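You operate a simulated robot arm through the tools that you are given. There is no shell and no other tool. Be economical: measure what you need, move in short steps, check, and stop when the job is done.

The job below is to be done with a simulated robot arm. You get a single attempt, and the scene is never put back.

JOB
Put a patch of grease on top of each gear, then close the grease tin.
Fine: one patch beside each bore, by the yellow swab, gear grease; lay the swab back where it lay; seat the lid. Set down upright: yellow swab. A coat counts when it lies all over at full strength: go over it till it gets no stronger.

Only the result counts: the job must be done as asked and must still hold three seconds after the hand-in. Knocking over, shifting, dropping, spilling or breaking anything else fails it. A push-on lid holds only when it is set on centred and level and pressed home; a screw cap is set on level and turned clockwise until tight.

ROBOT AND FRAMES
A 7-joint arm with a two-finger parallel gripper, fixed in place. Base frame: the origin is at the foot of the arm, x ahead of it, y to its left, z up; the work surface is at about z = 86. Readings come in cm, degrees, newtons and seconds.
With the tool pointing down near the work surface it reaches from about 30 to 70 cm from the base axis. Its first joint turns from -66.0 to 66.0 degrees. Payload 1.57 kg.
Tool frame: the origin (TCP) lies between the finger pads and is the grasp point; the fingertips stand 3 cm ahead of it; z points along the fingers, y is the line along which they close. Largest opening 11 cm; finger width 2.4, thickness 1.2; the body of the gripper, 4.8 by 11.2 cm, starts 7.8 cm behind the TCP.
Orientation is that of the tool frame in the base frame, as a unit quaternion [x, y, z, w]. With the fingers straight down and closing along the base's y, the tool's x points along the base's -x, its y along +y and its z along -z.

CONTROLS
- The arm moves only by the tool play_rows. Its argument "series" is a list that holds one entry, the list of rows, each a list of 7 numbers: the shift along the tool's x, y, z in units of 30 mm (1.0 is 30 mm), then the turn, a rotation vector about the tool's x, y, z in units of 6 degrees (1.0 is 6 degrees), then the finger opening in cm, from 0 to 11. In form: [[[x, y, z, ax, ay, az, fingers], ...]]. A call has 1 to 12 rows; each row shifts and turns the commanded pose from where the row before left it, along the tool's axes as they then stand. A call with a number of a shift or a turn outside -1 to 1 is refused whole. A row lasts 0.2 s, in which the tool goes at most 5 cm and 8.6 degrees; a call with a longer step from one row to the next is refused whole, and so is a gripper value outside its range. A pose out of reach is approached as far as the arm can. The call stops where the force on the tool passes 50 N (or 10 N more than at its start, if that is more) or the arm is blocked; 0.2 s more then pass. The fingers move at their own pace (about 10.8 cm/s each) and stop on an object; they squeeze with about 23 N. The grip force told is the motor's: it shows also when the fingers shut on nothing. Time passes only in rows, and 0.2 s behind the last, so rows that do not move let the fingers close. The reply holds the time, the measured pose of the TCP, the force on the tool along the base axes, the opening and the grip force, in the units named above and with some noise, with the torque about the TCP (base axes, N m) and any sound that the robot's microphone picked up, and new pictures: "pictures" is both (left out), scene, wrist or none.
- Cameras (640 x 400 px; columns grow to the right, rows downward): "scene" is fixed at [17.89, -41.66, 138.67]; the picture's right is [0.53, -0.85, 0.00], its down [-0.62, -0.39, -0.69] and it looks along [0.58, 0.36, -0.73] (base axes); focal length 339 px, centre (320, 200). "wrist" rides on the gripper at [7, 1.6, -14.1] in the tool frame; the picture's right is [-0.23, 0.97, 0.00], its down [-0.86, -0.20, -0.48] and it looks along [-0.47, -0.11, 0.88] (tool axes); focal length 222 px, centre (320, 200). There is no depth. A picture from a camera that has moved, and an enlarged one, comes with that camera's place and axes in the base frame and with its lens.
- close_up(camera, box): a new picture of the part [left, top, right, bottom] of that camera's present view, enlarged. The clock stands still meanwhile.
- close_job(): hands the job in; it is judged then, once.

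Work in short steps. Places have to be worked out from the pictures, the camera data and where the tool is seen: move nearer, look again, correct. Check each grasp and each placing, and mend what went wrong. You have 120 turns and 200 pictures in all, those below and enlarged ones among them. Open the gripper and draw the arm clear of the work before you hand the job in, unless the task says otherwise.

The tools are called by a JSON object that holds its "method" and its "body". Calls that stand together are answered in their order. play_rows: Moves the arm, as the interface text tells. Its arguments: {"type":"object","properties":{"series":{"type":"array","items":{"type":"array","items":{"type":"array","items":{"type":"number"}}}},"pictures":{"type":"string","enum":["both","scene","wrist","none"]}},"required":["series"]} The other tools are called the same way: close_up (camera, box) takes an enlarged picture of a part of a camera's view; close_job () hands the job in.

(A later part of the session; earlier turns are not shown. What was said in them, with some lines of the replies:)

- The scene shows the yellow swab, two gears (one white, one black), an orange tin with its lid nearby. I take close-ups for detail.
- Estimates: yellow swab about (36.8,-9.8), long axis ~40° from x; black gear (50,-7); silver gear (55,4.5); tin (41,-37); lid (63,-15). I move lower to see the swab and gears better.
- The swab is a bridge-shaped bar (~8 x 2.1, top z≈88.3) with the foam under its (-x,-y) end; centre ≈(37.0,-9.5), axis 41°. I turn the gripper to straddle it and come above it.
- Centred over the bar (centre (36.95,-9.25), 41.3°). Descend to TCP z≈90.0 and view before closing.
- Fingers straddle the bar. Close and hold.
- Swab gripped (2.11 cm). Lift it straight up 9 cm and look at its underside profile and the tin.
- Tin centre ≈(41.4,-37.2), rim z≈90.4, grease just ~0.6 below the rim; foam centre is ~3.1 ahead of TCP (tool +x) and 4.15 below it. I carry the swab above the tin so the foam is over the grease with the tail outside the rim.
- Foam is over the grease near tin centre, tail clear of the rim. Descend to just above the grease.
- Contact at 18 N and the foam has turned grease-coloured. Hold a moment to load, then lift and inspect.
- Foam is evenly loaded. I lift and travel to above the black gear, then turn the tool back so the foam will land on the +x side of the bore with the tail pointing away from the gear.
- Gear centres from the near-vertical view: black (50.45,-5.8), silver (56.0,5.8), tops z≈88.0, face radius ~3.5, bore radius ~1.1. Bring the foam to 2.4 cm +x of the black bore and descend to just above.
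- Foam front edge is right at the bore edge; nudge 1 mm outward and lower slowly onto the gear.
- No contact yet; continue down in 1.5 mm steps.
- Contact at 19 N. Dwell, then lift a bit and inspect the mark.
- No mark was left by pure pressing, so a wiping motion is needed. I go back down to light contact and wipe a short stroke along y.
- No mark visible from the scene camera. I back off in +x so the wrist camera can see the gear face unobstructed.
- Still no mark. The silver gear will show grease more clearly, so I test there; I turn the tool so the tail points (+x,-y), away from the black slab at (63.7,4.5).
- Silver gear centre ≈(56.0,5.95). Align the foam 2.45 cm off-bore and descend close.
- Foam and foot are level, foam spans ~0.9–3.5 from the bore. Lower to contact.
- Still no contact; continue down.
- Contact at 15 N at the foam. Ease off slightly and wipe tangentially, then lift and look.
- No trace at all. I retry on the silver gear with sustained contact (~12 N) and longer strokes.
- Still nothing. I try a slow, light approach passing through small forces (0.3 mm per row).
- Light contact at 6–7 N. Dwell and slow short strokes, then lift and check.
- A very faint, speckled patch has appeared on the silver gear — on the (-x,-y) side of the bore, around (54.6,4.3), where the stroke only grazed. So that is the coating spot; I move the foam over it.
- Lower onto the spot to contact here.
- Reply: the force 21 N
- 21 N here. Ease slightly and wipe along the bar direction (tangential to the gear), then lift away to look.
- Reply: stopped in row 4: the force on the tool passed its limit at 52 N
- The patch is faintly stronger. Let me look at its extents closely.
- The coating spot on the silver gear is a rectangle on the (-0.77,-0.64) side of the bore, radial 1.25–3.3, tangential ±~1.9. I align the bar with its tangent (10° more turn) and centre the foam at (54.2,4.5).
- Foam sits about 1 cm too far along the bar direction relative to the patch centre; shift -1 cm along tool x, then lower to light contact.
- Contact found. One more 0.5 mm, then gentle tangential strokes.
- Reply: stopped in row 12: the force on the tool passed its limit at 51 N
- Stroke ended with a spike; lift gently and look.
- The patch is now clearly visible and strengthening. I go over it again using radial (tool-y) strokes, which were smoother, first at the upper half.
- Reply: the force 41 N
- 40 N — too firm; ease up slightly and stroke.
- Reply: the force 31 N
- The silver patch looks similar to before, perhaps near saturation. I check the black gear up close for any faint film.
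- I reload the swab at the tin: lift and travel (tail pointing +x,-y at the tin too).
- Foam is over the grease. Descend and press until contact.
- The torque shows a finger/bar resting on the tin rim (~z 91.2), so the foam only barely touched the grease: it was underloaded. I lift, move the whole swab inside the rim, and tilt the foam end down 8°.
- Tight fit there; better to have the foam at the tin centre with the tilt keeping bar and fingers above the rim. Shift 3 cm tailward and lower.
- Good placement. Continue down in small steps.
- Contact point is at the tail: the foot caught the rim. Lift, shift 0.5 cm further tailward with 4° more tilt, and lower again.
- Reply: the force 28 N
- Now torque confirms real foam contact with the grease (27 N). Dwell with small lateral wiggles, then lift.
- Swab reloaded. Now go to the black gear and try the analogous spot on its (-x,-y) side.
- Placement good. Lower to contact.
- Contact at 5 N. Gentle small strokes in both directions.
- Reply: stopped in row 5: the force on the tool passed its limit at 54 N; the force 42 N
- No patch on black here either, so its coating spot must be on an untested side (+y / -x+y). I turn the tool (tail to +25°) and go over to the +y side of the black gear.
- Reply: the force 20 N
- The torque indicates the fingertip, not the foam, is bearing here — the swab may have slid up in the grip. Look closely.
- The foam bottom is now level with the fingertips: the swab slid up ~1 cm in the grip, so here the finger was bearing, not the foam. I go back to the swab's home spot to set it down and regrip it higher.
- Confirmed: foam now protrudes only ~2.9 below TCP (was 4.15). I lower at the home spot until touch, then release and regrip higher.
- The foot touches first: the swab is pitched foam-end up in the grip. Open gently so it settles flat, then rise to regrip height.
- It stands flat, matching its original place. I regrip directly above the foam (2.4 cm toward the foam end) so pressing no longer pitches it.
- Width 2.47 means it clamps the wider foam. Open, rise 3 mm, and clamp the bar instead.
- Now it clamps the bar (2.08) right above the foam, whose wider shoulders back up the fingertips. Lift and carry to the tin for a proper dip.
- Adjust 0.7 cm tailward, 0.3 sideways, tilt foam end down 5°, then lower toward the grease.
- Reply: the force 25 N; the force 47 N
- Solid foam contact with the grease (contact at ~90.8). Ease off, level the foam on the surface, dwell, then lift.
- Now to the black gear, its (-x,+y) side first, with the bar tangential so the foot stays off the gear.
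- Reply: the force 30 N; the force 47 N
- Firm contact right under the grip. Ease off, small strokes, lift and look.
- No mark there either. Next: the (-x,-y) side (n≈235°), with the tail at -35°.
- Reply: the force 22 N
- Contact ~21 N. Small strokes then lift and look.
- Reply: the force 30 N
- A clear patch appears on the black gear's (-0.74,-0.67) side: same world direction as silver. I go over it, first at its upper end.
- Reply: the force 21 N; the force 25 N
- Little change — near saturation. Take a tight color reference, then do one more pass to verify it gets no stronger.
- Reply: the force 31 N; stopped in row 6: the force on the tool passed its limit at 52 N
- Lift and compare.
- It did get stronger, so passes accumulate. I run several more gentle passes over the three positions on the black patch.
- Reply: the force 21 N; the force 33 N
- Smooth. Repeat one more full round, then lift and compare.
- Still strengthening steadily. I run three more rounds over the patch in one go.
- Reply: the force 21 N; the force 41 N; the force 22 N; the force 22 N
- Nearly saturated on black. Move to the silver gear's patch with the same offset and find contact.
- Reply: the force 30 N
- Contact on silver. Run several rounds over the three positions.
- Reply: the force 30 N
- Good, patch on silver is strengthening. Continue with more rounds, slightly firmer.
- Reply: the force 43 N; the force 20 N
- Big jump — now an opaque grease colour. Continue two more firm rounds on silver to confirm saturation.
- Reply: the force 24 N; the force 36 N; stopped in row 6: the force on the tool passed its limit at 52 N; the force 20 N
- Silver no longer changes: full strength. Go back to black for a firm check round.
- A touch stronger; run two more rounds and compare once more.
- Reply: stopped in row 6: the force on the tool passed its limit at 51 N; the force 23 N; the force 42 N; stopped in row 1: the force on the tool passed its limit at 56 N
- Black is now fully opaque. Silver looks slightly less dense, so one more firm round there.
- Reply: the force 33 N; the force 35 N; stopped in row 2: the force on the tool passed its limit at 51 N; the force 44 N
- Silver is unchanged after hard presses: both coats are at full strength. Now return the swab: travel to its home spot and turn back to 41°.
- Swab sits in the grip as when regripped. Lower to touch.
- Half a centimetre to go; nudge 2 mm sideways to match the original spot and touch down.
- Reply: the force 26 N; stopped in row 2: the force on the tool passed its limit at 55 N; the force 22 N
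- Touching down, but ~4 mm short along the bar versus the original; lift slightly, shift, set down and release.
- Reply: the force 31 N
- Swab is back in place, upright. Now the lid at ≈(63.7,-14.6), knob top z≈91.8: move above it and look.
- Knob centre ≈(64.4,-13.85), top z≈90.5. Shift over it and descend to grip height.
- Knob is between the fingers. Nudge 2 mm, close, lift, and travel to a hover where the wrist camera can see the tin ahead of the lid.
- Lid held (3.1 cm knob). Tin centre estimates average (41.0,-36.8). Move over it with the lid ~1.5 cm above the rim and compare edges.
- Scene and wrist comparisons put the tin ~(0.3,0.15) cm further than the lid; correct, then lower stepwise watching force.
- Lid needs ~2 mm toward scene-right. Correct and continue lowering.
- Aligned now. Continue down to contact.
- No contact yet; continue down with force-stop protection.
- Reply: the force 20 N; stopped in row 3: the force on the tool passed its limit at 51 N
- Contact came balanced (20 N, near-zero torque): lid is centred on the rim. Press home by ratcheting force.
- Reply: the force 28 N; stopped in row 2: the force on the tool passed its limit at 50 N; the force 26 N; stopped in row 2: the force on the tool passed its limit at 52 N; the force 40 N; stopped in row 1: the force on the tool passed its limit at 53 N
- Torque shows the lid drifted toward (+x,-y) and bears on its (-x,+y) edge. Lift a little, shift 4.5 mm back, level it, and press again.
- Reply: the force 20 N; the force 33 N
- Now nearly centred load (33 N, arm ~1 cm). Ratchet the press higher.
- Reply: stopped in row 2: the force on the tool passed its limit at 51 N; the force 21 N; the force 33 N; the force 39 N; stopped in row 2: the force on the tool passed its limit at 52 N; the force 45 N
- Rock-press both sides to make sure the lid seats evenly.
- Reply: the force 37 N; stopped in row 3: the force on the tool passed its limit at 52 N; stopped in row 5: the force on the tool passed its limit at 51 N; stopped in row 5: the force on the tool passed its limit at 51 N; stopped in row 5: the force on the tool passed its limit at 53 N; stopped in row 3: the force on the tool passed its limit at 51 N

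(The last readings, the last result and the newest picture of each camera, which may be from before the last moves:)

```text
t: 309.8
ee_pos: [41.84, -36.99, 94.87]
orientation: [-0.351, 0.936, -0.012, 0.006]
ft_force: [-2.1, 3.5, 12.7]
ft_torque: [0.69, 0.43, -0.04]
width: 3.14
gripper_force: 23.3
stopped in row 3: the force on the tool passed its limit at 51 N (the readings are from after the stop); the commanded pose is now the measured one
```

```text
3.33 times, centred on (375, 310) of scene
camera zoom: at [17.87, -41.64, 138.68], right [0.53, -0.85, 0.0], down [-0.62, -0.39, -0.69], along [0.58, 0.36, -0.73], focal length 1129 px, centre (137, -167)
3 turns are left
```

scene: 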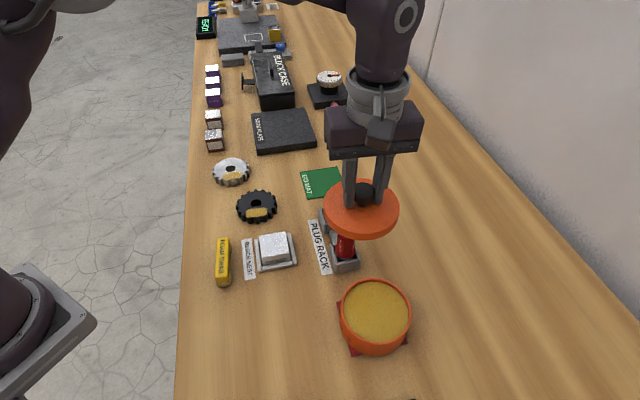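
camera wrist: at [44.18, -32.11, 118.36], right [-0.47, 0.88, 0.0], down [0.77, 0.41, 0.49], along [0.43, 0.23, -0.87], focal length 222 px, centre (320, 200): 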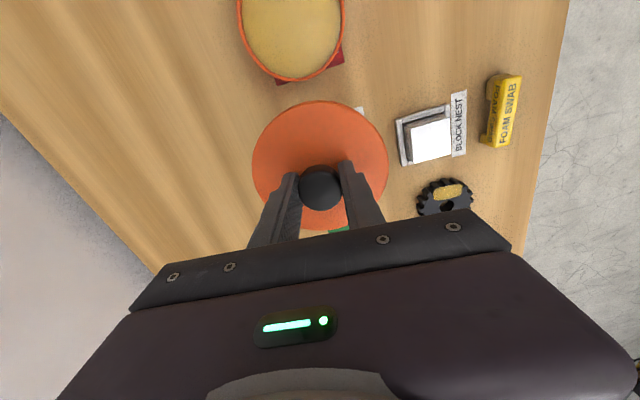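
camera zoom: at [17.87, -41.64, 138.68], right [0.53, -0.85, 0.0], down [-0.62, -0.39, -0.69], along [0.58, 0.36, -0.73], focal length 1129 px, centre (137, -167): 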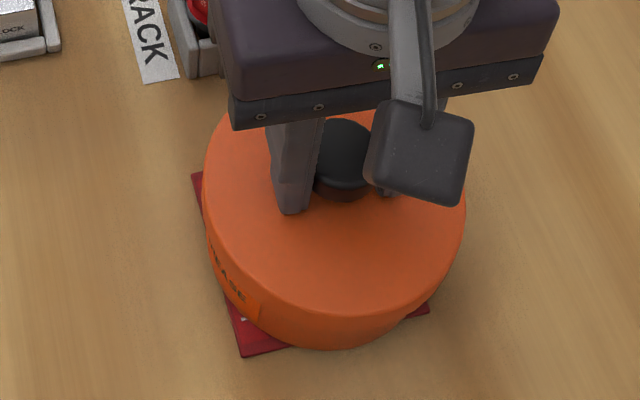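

The grip is forcing the lid sideways. I lift slightly, recentre and level, set it down, release, then press on the knob top with closed fingers so the lid can self-align.

{"method": "play_rows", "body": {"series": [[[0, 0, -0.12, 0, 0, 0, 0], [0.02, 0.211, 0, -0.243, -0.05, 0, 0], [0, 0, 0, 0, 0, 0, 0]]], "pictures": "none"}}

{"method": "play_rows", "body": {"series": [[[0, 0, 0.08, 0, 0, 0, 0], [0, 0, 0.06, 0, 0, 0, 0], [0, 0, 0.04, 0, 0, 0, 0], [0, 0, 0, 0, 0, 0, 0]]], "pictures": "none"}}

{"method": "play_rows", "body": {"series": [[[0, 0, 0, 0, 0, 0, 3.6], [0, 0, 0, 0, 0, 0, 6], [0, 0, -0.6, 0, 0, 0, 6], [0, 0, -0.7, 0, 0, 0, 6], [0, 0, 0, 0, 0, 0, 0], [0, 0, 0, 0, 0, 0, 0], [0, 0, 0, 0, 0, 0, 0], [0, 0, 0, 0, 0, 0, 0]]], "pictures": "none"}}

{"method": "close_up", "body": {"camera": "scene", "box": [320, 250, 430, 370]}}

{"method": "play_rows", "body": {"series": [[[0, 0, 0.2, 0, 0, 0, 0], [0, 0, 0.1, 0, 0, 0, 0], [0, 0, 0.06, 0, 0, 0, 0], [0, 0, 0.06, 0, 0, 0, 0], [0, 0, 0.06, 0, 0, 0, 0], [0, 0, 0.06, 0, 0, 0, 0], [0, 0, 0.06, 0, 0, 0, 0], [0, 0, 0.06, 0, 0, 0, 0], [0, 0, 0.06, 0, 0, 0, 0], [0, 0, 0.06, 0, 0, 0, 0], [0, 0, 0, 0, 0, 0, 0]]], "pictures": "none"}}

{"method": "play_rows", "body": {"series": [[[0, 0, 0.03, 0, 0, 0, 0], [0, 0, 0.03, 0, 0, 0, 0], [0, 0, 0.03, 0, 0, 0, 0], [0, 0, 0.03, 0, 0, 0, 0], [0, 0, 0.03, 0, 0, 0, 0], [0, 0, 0, 0, 0, 0, 0]]], "pictures": "none"}}

{"method": "play_rows", "body": {"series": [[[0, 0, 0.03, 0, 0, 0, 0], [0, 0, 0.03, 0, 0, 0, 0], [0, 0, 0.03, 0, 0, 0, 0], [0, 0, 0.03, 0, 0, 0, 0], [0, 0, 0.03, 0, 0, 0, 0], [0, 0, 0, 0, 0, 0, 0]]], "pictures": "none"}}

{"method": "close_up", "body": {"camera": "scene", "box": [320, 250, 430, 370]}}

```text
t: 310.6
ee_pos: [41.33, -36.49, 94.99]
orientation: [-0.352, 0.936, 0.0, 0.003]
ft_force: [1.1, -0.9, 1.2]
ft_torque: [-0.03, 0.0, 0.0]
width: 3.13
gripper_force: 22.8
```

```text
t: 311.6
ee_pos: [41.47, -36.51, 94.71]
orientation: [-0.353, 0.936, -0.002, 0.005]
ft_force: [-0.2, 0.8, 8.7]
ft_torque: [0.25, 0.32, -0.02]
width: 3.13
gripper_force: 22.9
stopped in row 4: the force on the tool passed its limit at 52 N (the readings are from after the stop); the commanded pose is now the measured one
```

```text
t: 313.4
ee_pos: [41.6, -36.65, 98.45]
orientation: [-0.352, 0.936, -0.002, 0.004]
ft_force: [0.0, -0.7, 0.3]
ft_torque: [0.01, -0.02, 0.0]
width: 0.01
gripper_force: 21.2
```

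```text
3.33 times, centred on (375, 310) of scene
camera zoom: at [17.89, -41.66, 138.67], right [0.53, -0.85, 0.0], down [-0.62, -0.39, -0.69], along [0.58, 0.36, -0.73], focal length 1129 px, centre (137, -167)
```

zoom: 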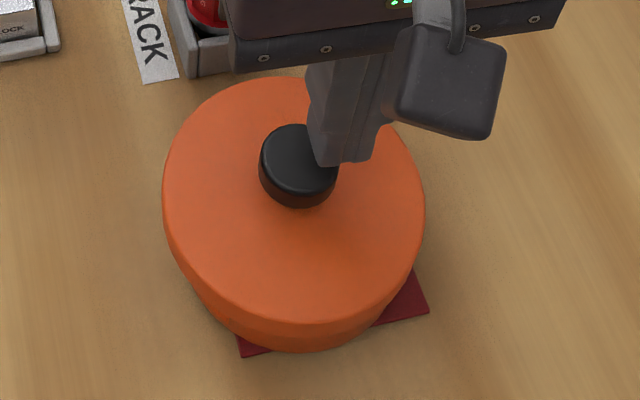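

```text
t: 314.3
ee_pos: [41.69, -36.82, 97.75]
orientation: [-0.353, 0.936, -0.006, 0.005]
ft_force: [-0.2, 1.5, 11.3]
ft_torque: [0.1, 0.05, 0.09]
width: 0.0
gripper_force: 21.0
stopped in row 4: the force on the tool passed its limit at 54 N (the readings are from after the stop); the commanded pose is now the measured one
```

```text
t: 315.1
ee_pos: [41.64, -36.86, 97.71]
orientation: [-0.353, 0.936, -0.008, 0.006]
ft_force: [-0.1, 0.4, 10.1]
ft_torque: [-0.01, 0.08, -0.01]
width: 0.02
gripper_force: 21.4
stopped in row 3: the force on the tool passed its limit at 55 N (the readings are from after the stop); the commanded pose is now the measured one
```

```text
t: 315.9
ee_pos: [41.73, -37.06, 97.74]
orientation: [-0.353, 0.935, -0.012, 0.007]
ft_force: [0.0, 2.1, 12.8]
ft_torque: [0.19, -0.03, 0.04]
width: 0.0
gripper_force: 21.2
stopped in row 4: the force on the tool passed its limit at 59 N (the readings are from after the stop); the commanded pose is now the measured one
```

```text
3.33 times, centred on (375, 310) of scene
camera zoom: at [17.87, -41.64, 138.67], right [0.53, -0.85, 0.0], down [-0.62, -0.39, -0.69], along [0.58, 0.36, -0.73], focal length 1129 px, centre (137, -167)
2 turns are left
```

zoom: 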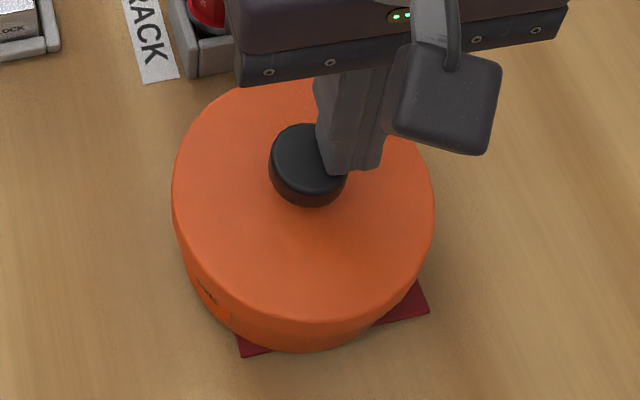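

The lid and tin moved together, so the skirt is engaged. Re-centre over the knob, press straight down twice, then open and withdraw.

{"method": "play_rows", "body": {"series": [[[0, 0, -0.3, 0, 0, 0, 0], [-0.05, 0.558, 0, -0.26, 0.05, 0, 0], [0, 0, 0.2, 0, 0, 0, 0], [0, 0, 0, 0, 0, 0, 0]]], "pictures": "none"}}

{"method": "play_rows", "body": {"series": [[[0, 0, 0.05, 0, 0, 0, 0], [0, 0, 0.04, 0, 0, 0, 0], [0, 0, 0.03, 0, 0, 0, 0], [0, 0, 0.03, 0, 0, 0, 0], [0, 0, 0.03, 0, 0, 0, 0], [0, 0, 0.03, 0, 0, 0, 0], [0, 0, 0.03, 0, 0, 0, 0], [0, 0, 0.03, 0, 0, 0, 0], [0, 0, 0, 0, 0, 0, 0]]], "pictures": "none"}}

{"method": "play_rows", "body": {"series": [[[0, 0, -0.06, 0, 0, 0, 0], [0, 0.04, 0, -0.08, 0, 0, 0], [0, 0, 0.06, 0, 0, 0, 0], [0, 0, 0.03, 0, 0, 0, 0], [0, 0, 0.03, 0, 0, 0, 0], [0, 0, 0.03, 0, 0, 0, 0], [0, 0, 0.03, 0, 0, 0, 0], [0, 0, 0, 0, 0, 0, 0]]], "pictures": "none"}}

{"method": "play_rows", "body": {"series": [[[0, 0, -0.06, 0, 0, 0, 0], [0, 0.04, 0, -0.08, 0, 0, 0], [0, 0, 0.06, 0, 0, 0, 0], [0, 0, 0.03, 0, 0, 0, 0], [0, 0, 0.03, 0, 0, 0, 0], [0, 0, 0.03, 0, 0, 0, 0], [0, 0, 0.03, 0, 0, 0, 0], [0, 0, 0, 0, 0, 0, 0]]], "pictures": "none"}}

{"method": "play_rows", "body": {"series": [[[0, 0, -0.3, 0, 0, 0, 0], [0, 0, -0.9, 0, 0, 0, 0], [0, 0, -0.9, 0, 0, 0, 0], [0, 0, -0.9, 0, 0, 0, 0], [0, 0, -0.9, 0, 0, 0, 4], [-0.8, 0, 0, 0, 0, 0, 8], [-0.8, 0, 0, 0, 0, 0, 8], [-0.8, 0, 0, 0, 0, 0, 8], [0, 0, 0, 0, 0, 0, 8], [0, 0, 0, 0, 0, 0, 8]]], "pictures": "scene"}}

{"method": "close_up", "body": {"camera": "scene", "box": [320, 250, 430, 370]}}

```text
t: 316.9
ee_pos: [40.81, -35.43, 97.85]
orientation: [-0.353, 0.936, 0.0, -0.001]
ft_force: [0.1, 0.7, -0.7]
ft_torque: [0.01, 0.0, 0.03]
width: 0.0
gripper_force: 21.1
```

```text
t: 318.0
ee_pos: [40.82, -35.61, 97.66]
orientation: [-0.353, 0.936, -0.001, -0.001]
ft_force: [-0.4, 1.2, 11.0]
ft_torque: [0.05, -0.01, 0.01]
width: 0.0
gripper_force: 20.9
stopped in row 5: the force on the tool passed its limit at 54 N (the readings are from after the stop); the commanded pose is now the measured one
```

```text
t: 319.4
ee_pos: [40.75, -35.55, 97.61]
orientation: [-0.353, 0.936, 0.0, -0.001]
ft_force: [-1.2, 0.6, 12.5]
ft_torque: [0.07, 0.02, -0.02]
width: 0.0
gripper_force: 20.8
stopped in row 6: the force on the tool passed its limit at 54 N (the readings are from after the stop); the commanded pose is now the measured one
```

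```text
t: 320.8
ee_pos: [40.83, -35.64, 97.69]
orientation: [-0.353, 0.936, 0.001, -0.002]
ft_force: [-1.6, 1.9, 11.1]
ft_torque: [0.09, -0.03, -0.02]
width: 0.0
gripper_force: 21.2
stopped in row 7: the force on the tool passed its limit at 52 N (the readings are from after the stop); the commanded pose is now the measured one
```

```text
t: 323.0
ee_pos: [46.36, -30.78, 109.32]
orientation: [-0.354, 0.935, 0.003, -0.001]
ft_force: [-0.9, 0.1, -0.2]
ft_torque: [0.0, -0.03, -0.03]
width: 8.0
gripper_force: 0.0
```

scene: 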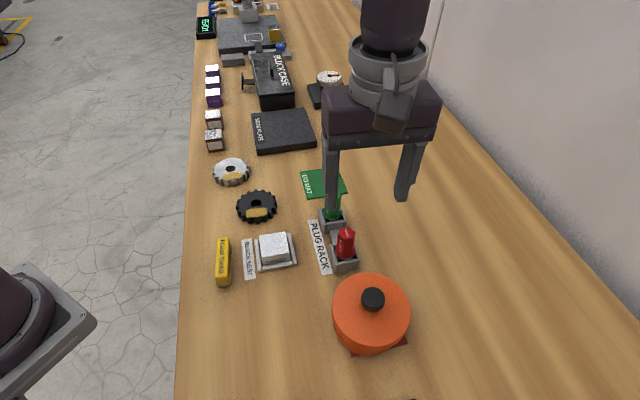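

```text
3.33 times, centred on (375, 310) of scene
camera zoom: at [17.89, -41.66, 138.67], right [0.53, -0.85, 0.0], down [-0.62, -0.39, -0.69], along [0.58, 0.36, -0.73], focal length 1129 px, centre (137, -167)
1 turns are left
```

zoom: 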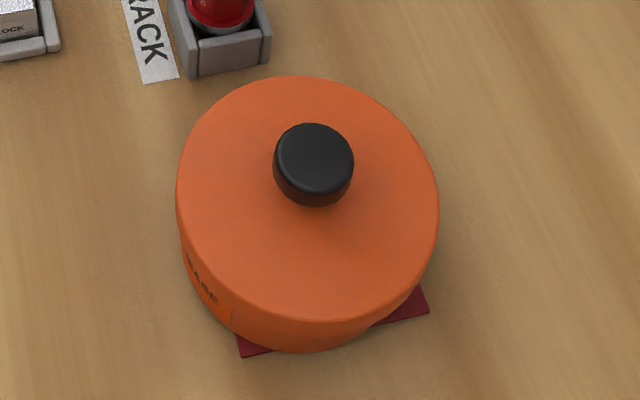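

The lid sits level on the tin, the swab is back at its spot and upright, both gears are coated, and the arm is open and clear. I have one turn left, so I hand in.

{"method": "close_job", "body": {}}

```text
The job is handed in.
```

I handed the job in, but I am not sure the tin lid is fully pressed home, and the tin slid about 1 cm on its mat while I was pressing it.

- **Gears:** both have one opaque grease patch beside the bore. I went over the silver one until it got no stronger. The black patch jumped to opaque on its last pass, and I did not recheck it. The silver gear also moved by about 1–2 mm early on.
- **Swab:** the yellow swab stands upright within about 1 mm of where it lay.
- **Lid:** it looks level and centred on the tin, and the two moved together when pushed. I never felt or heard it snap, and presses over 50 N produced no further travel.
- **Arm:** the gripper is open and clear of the work.
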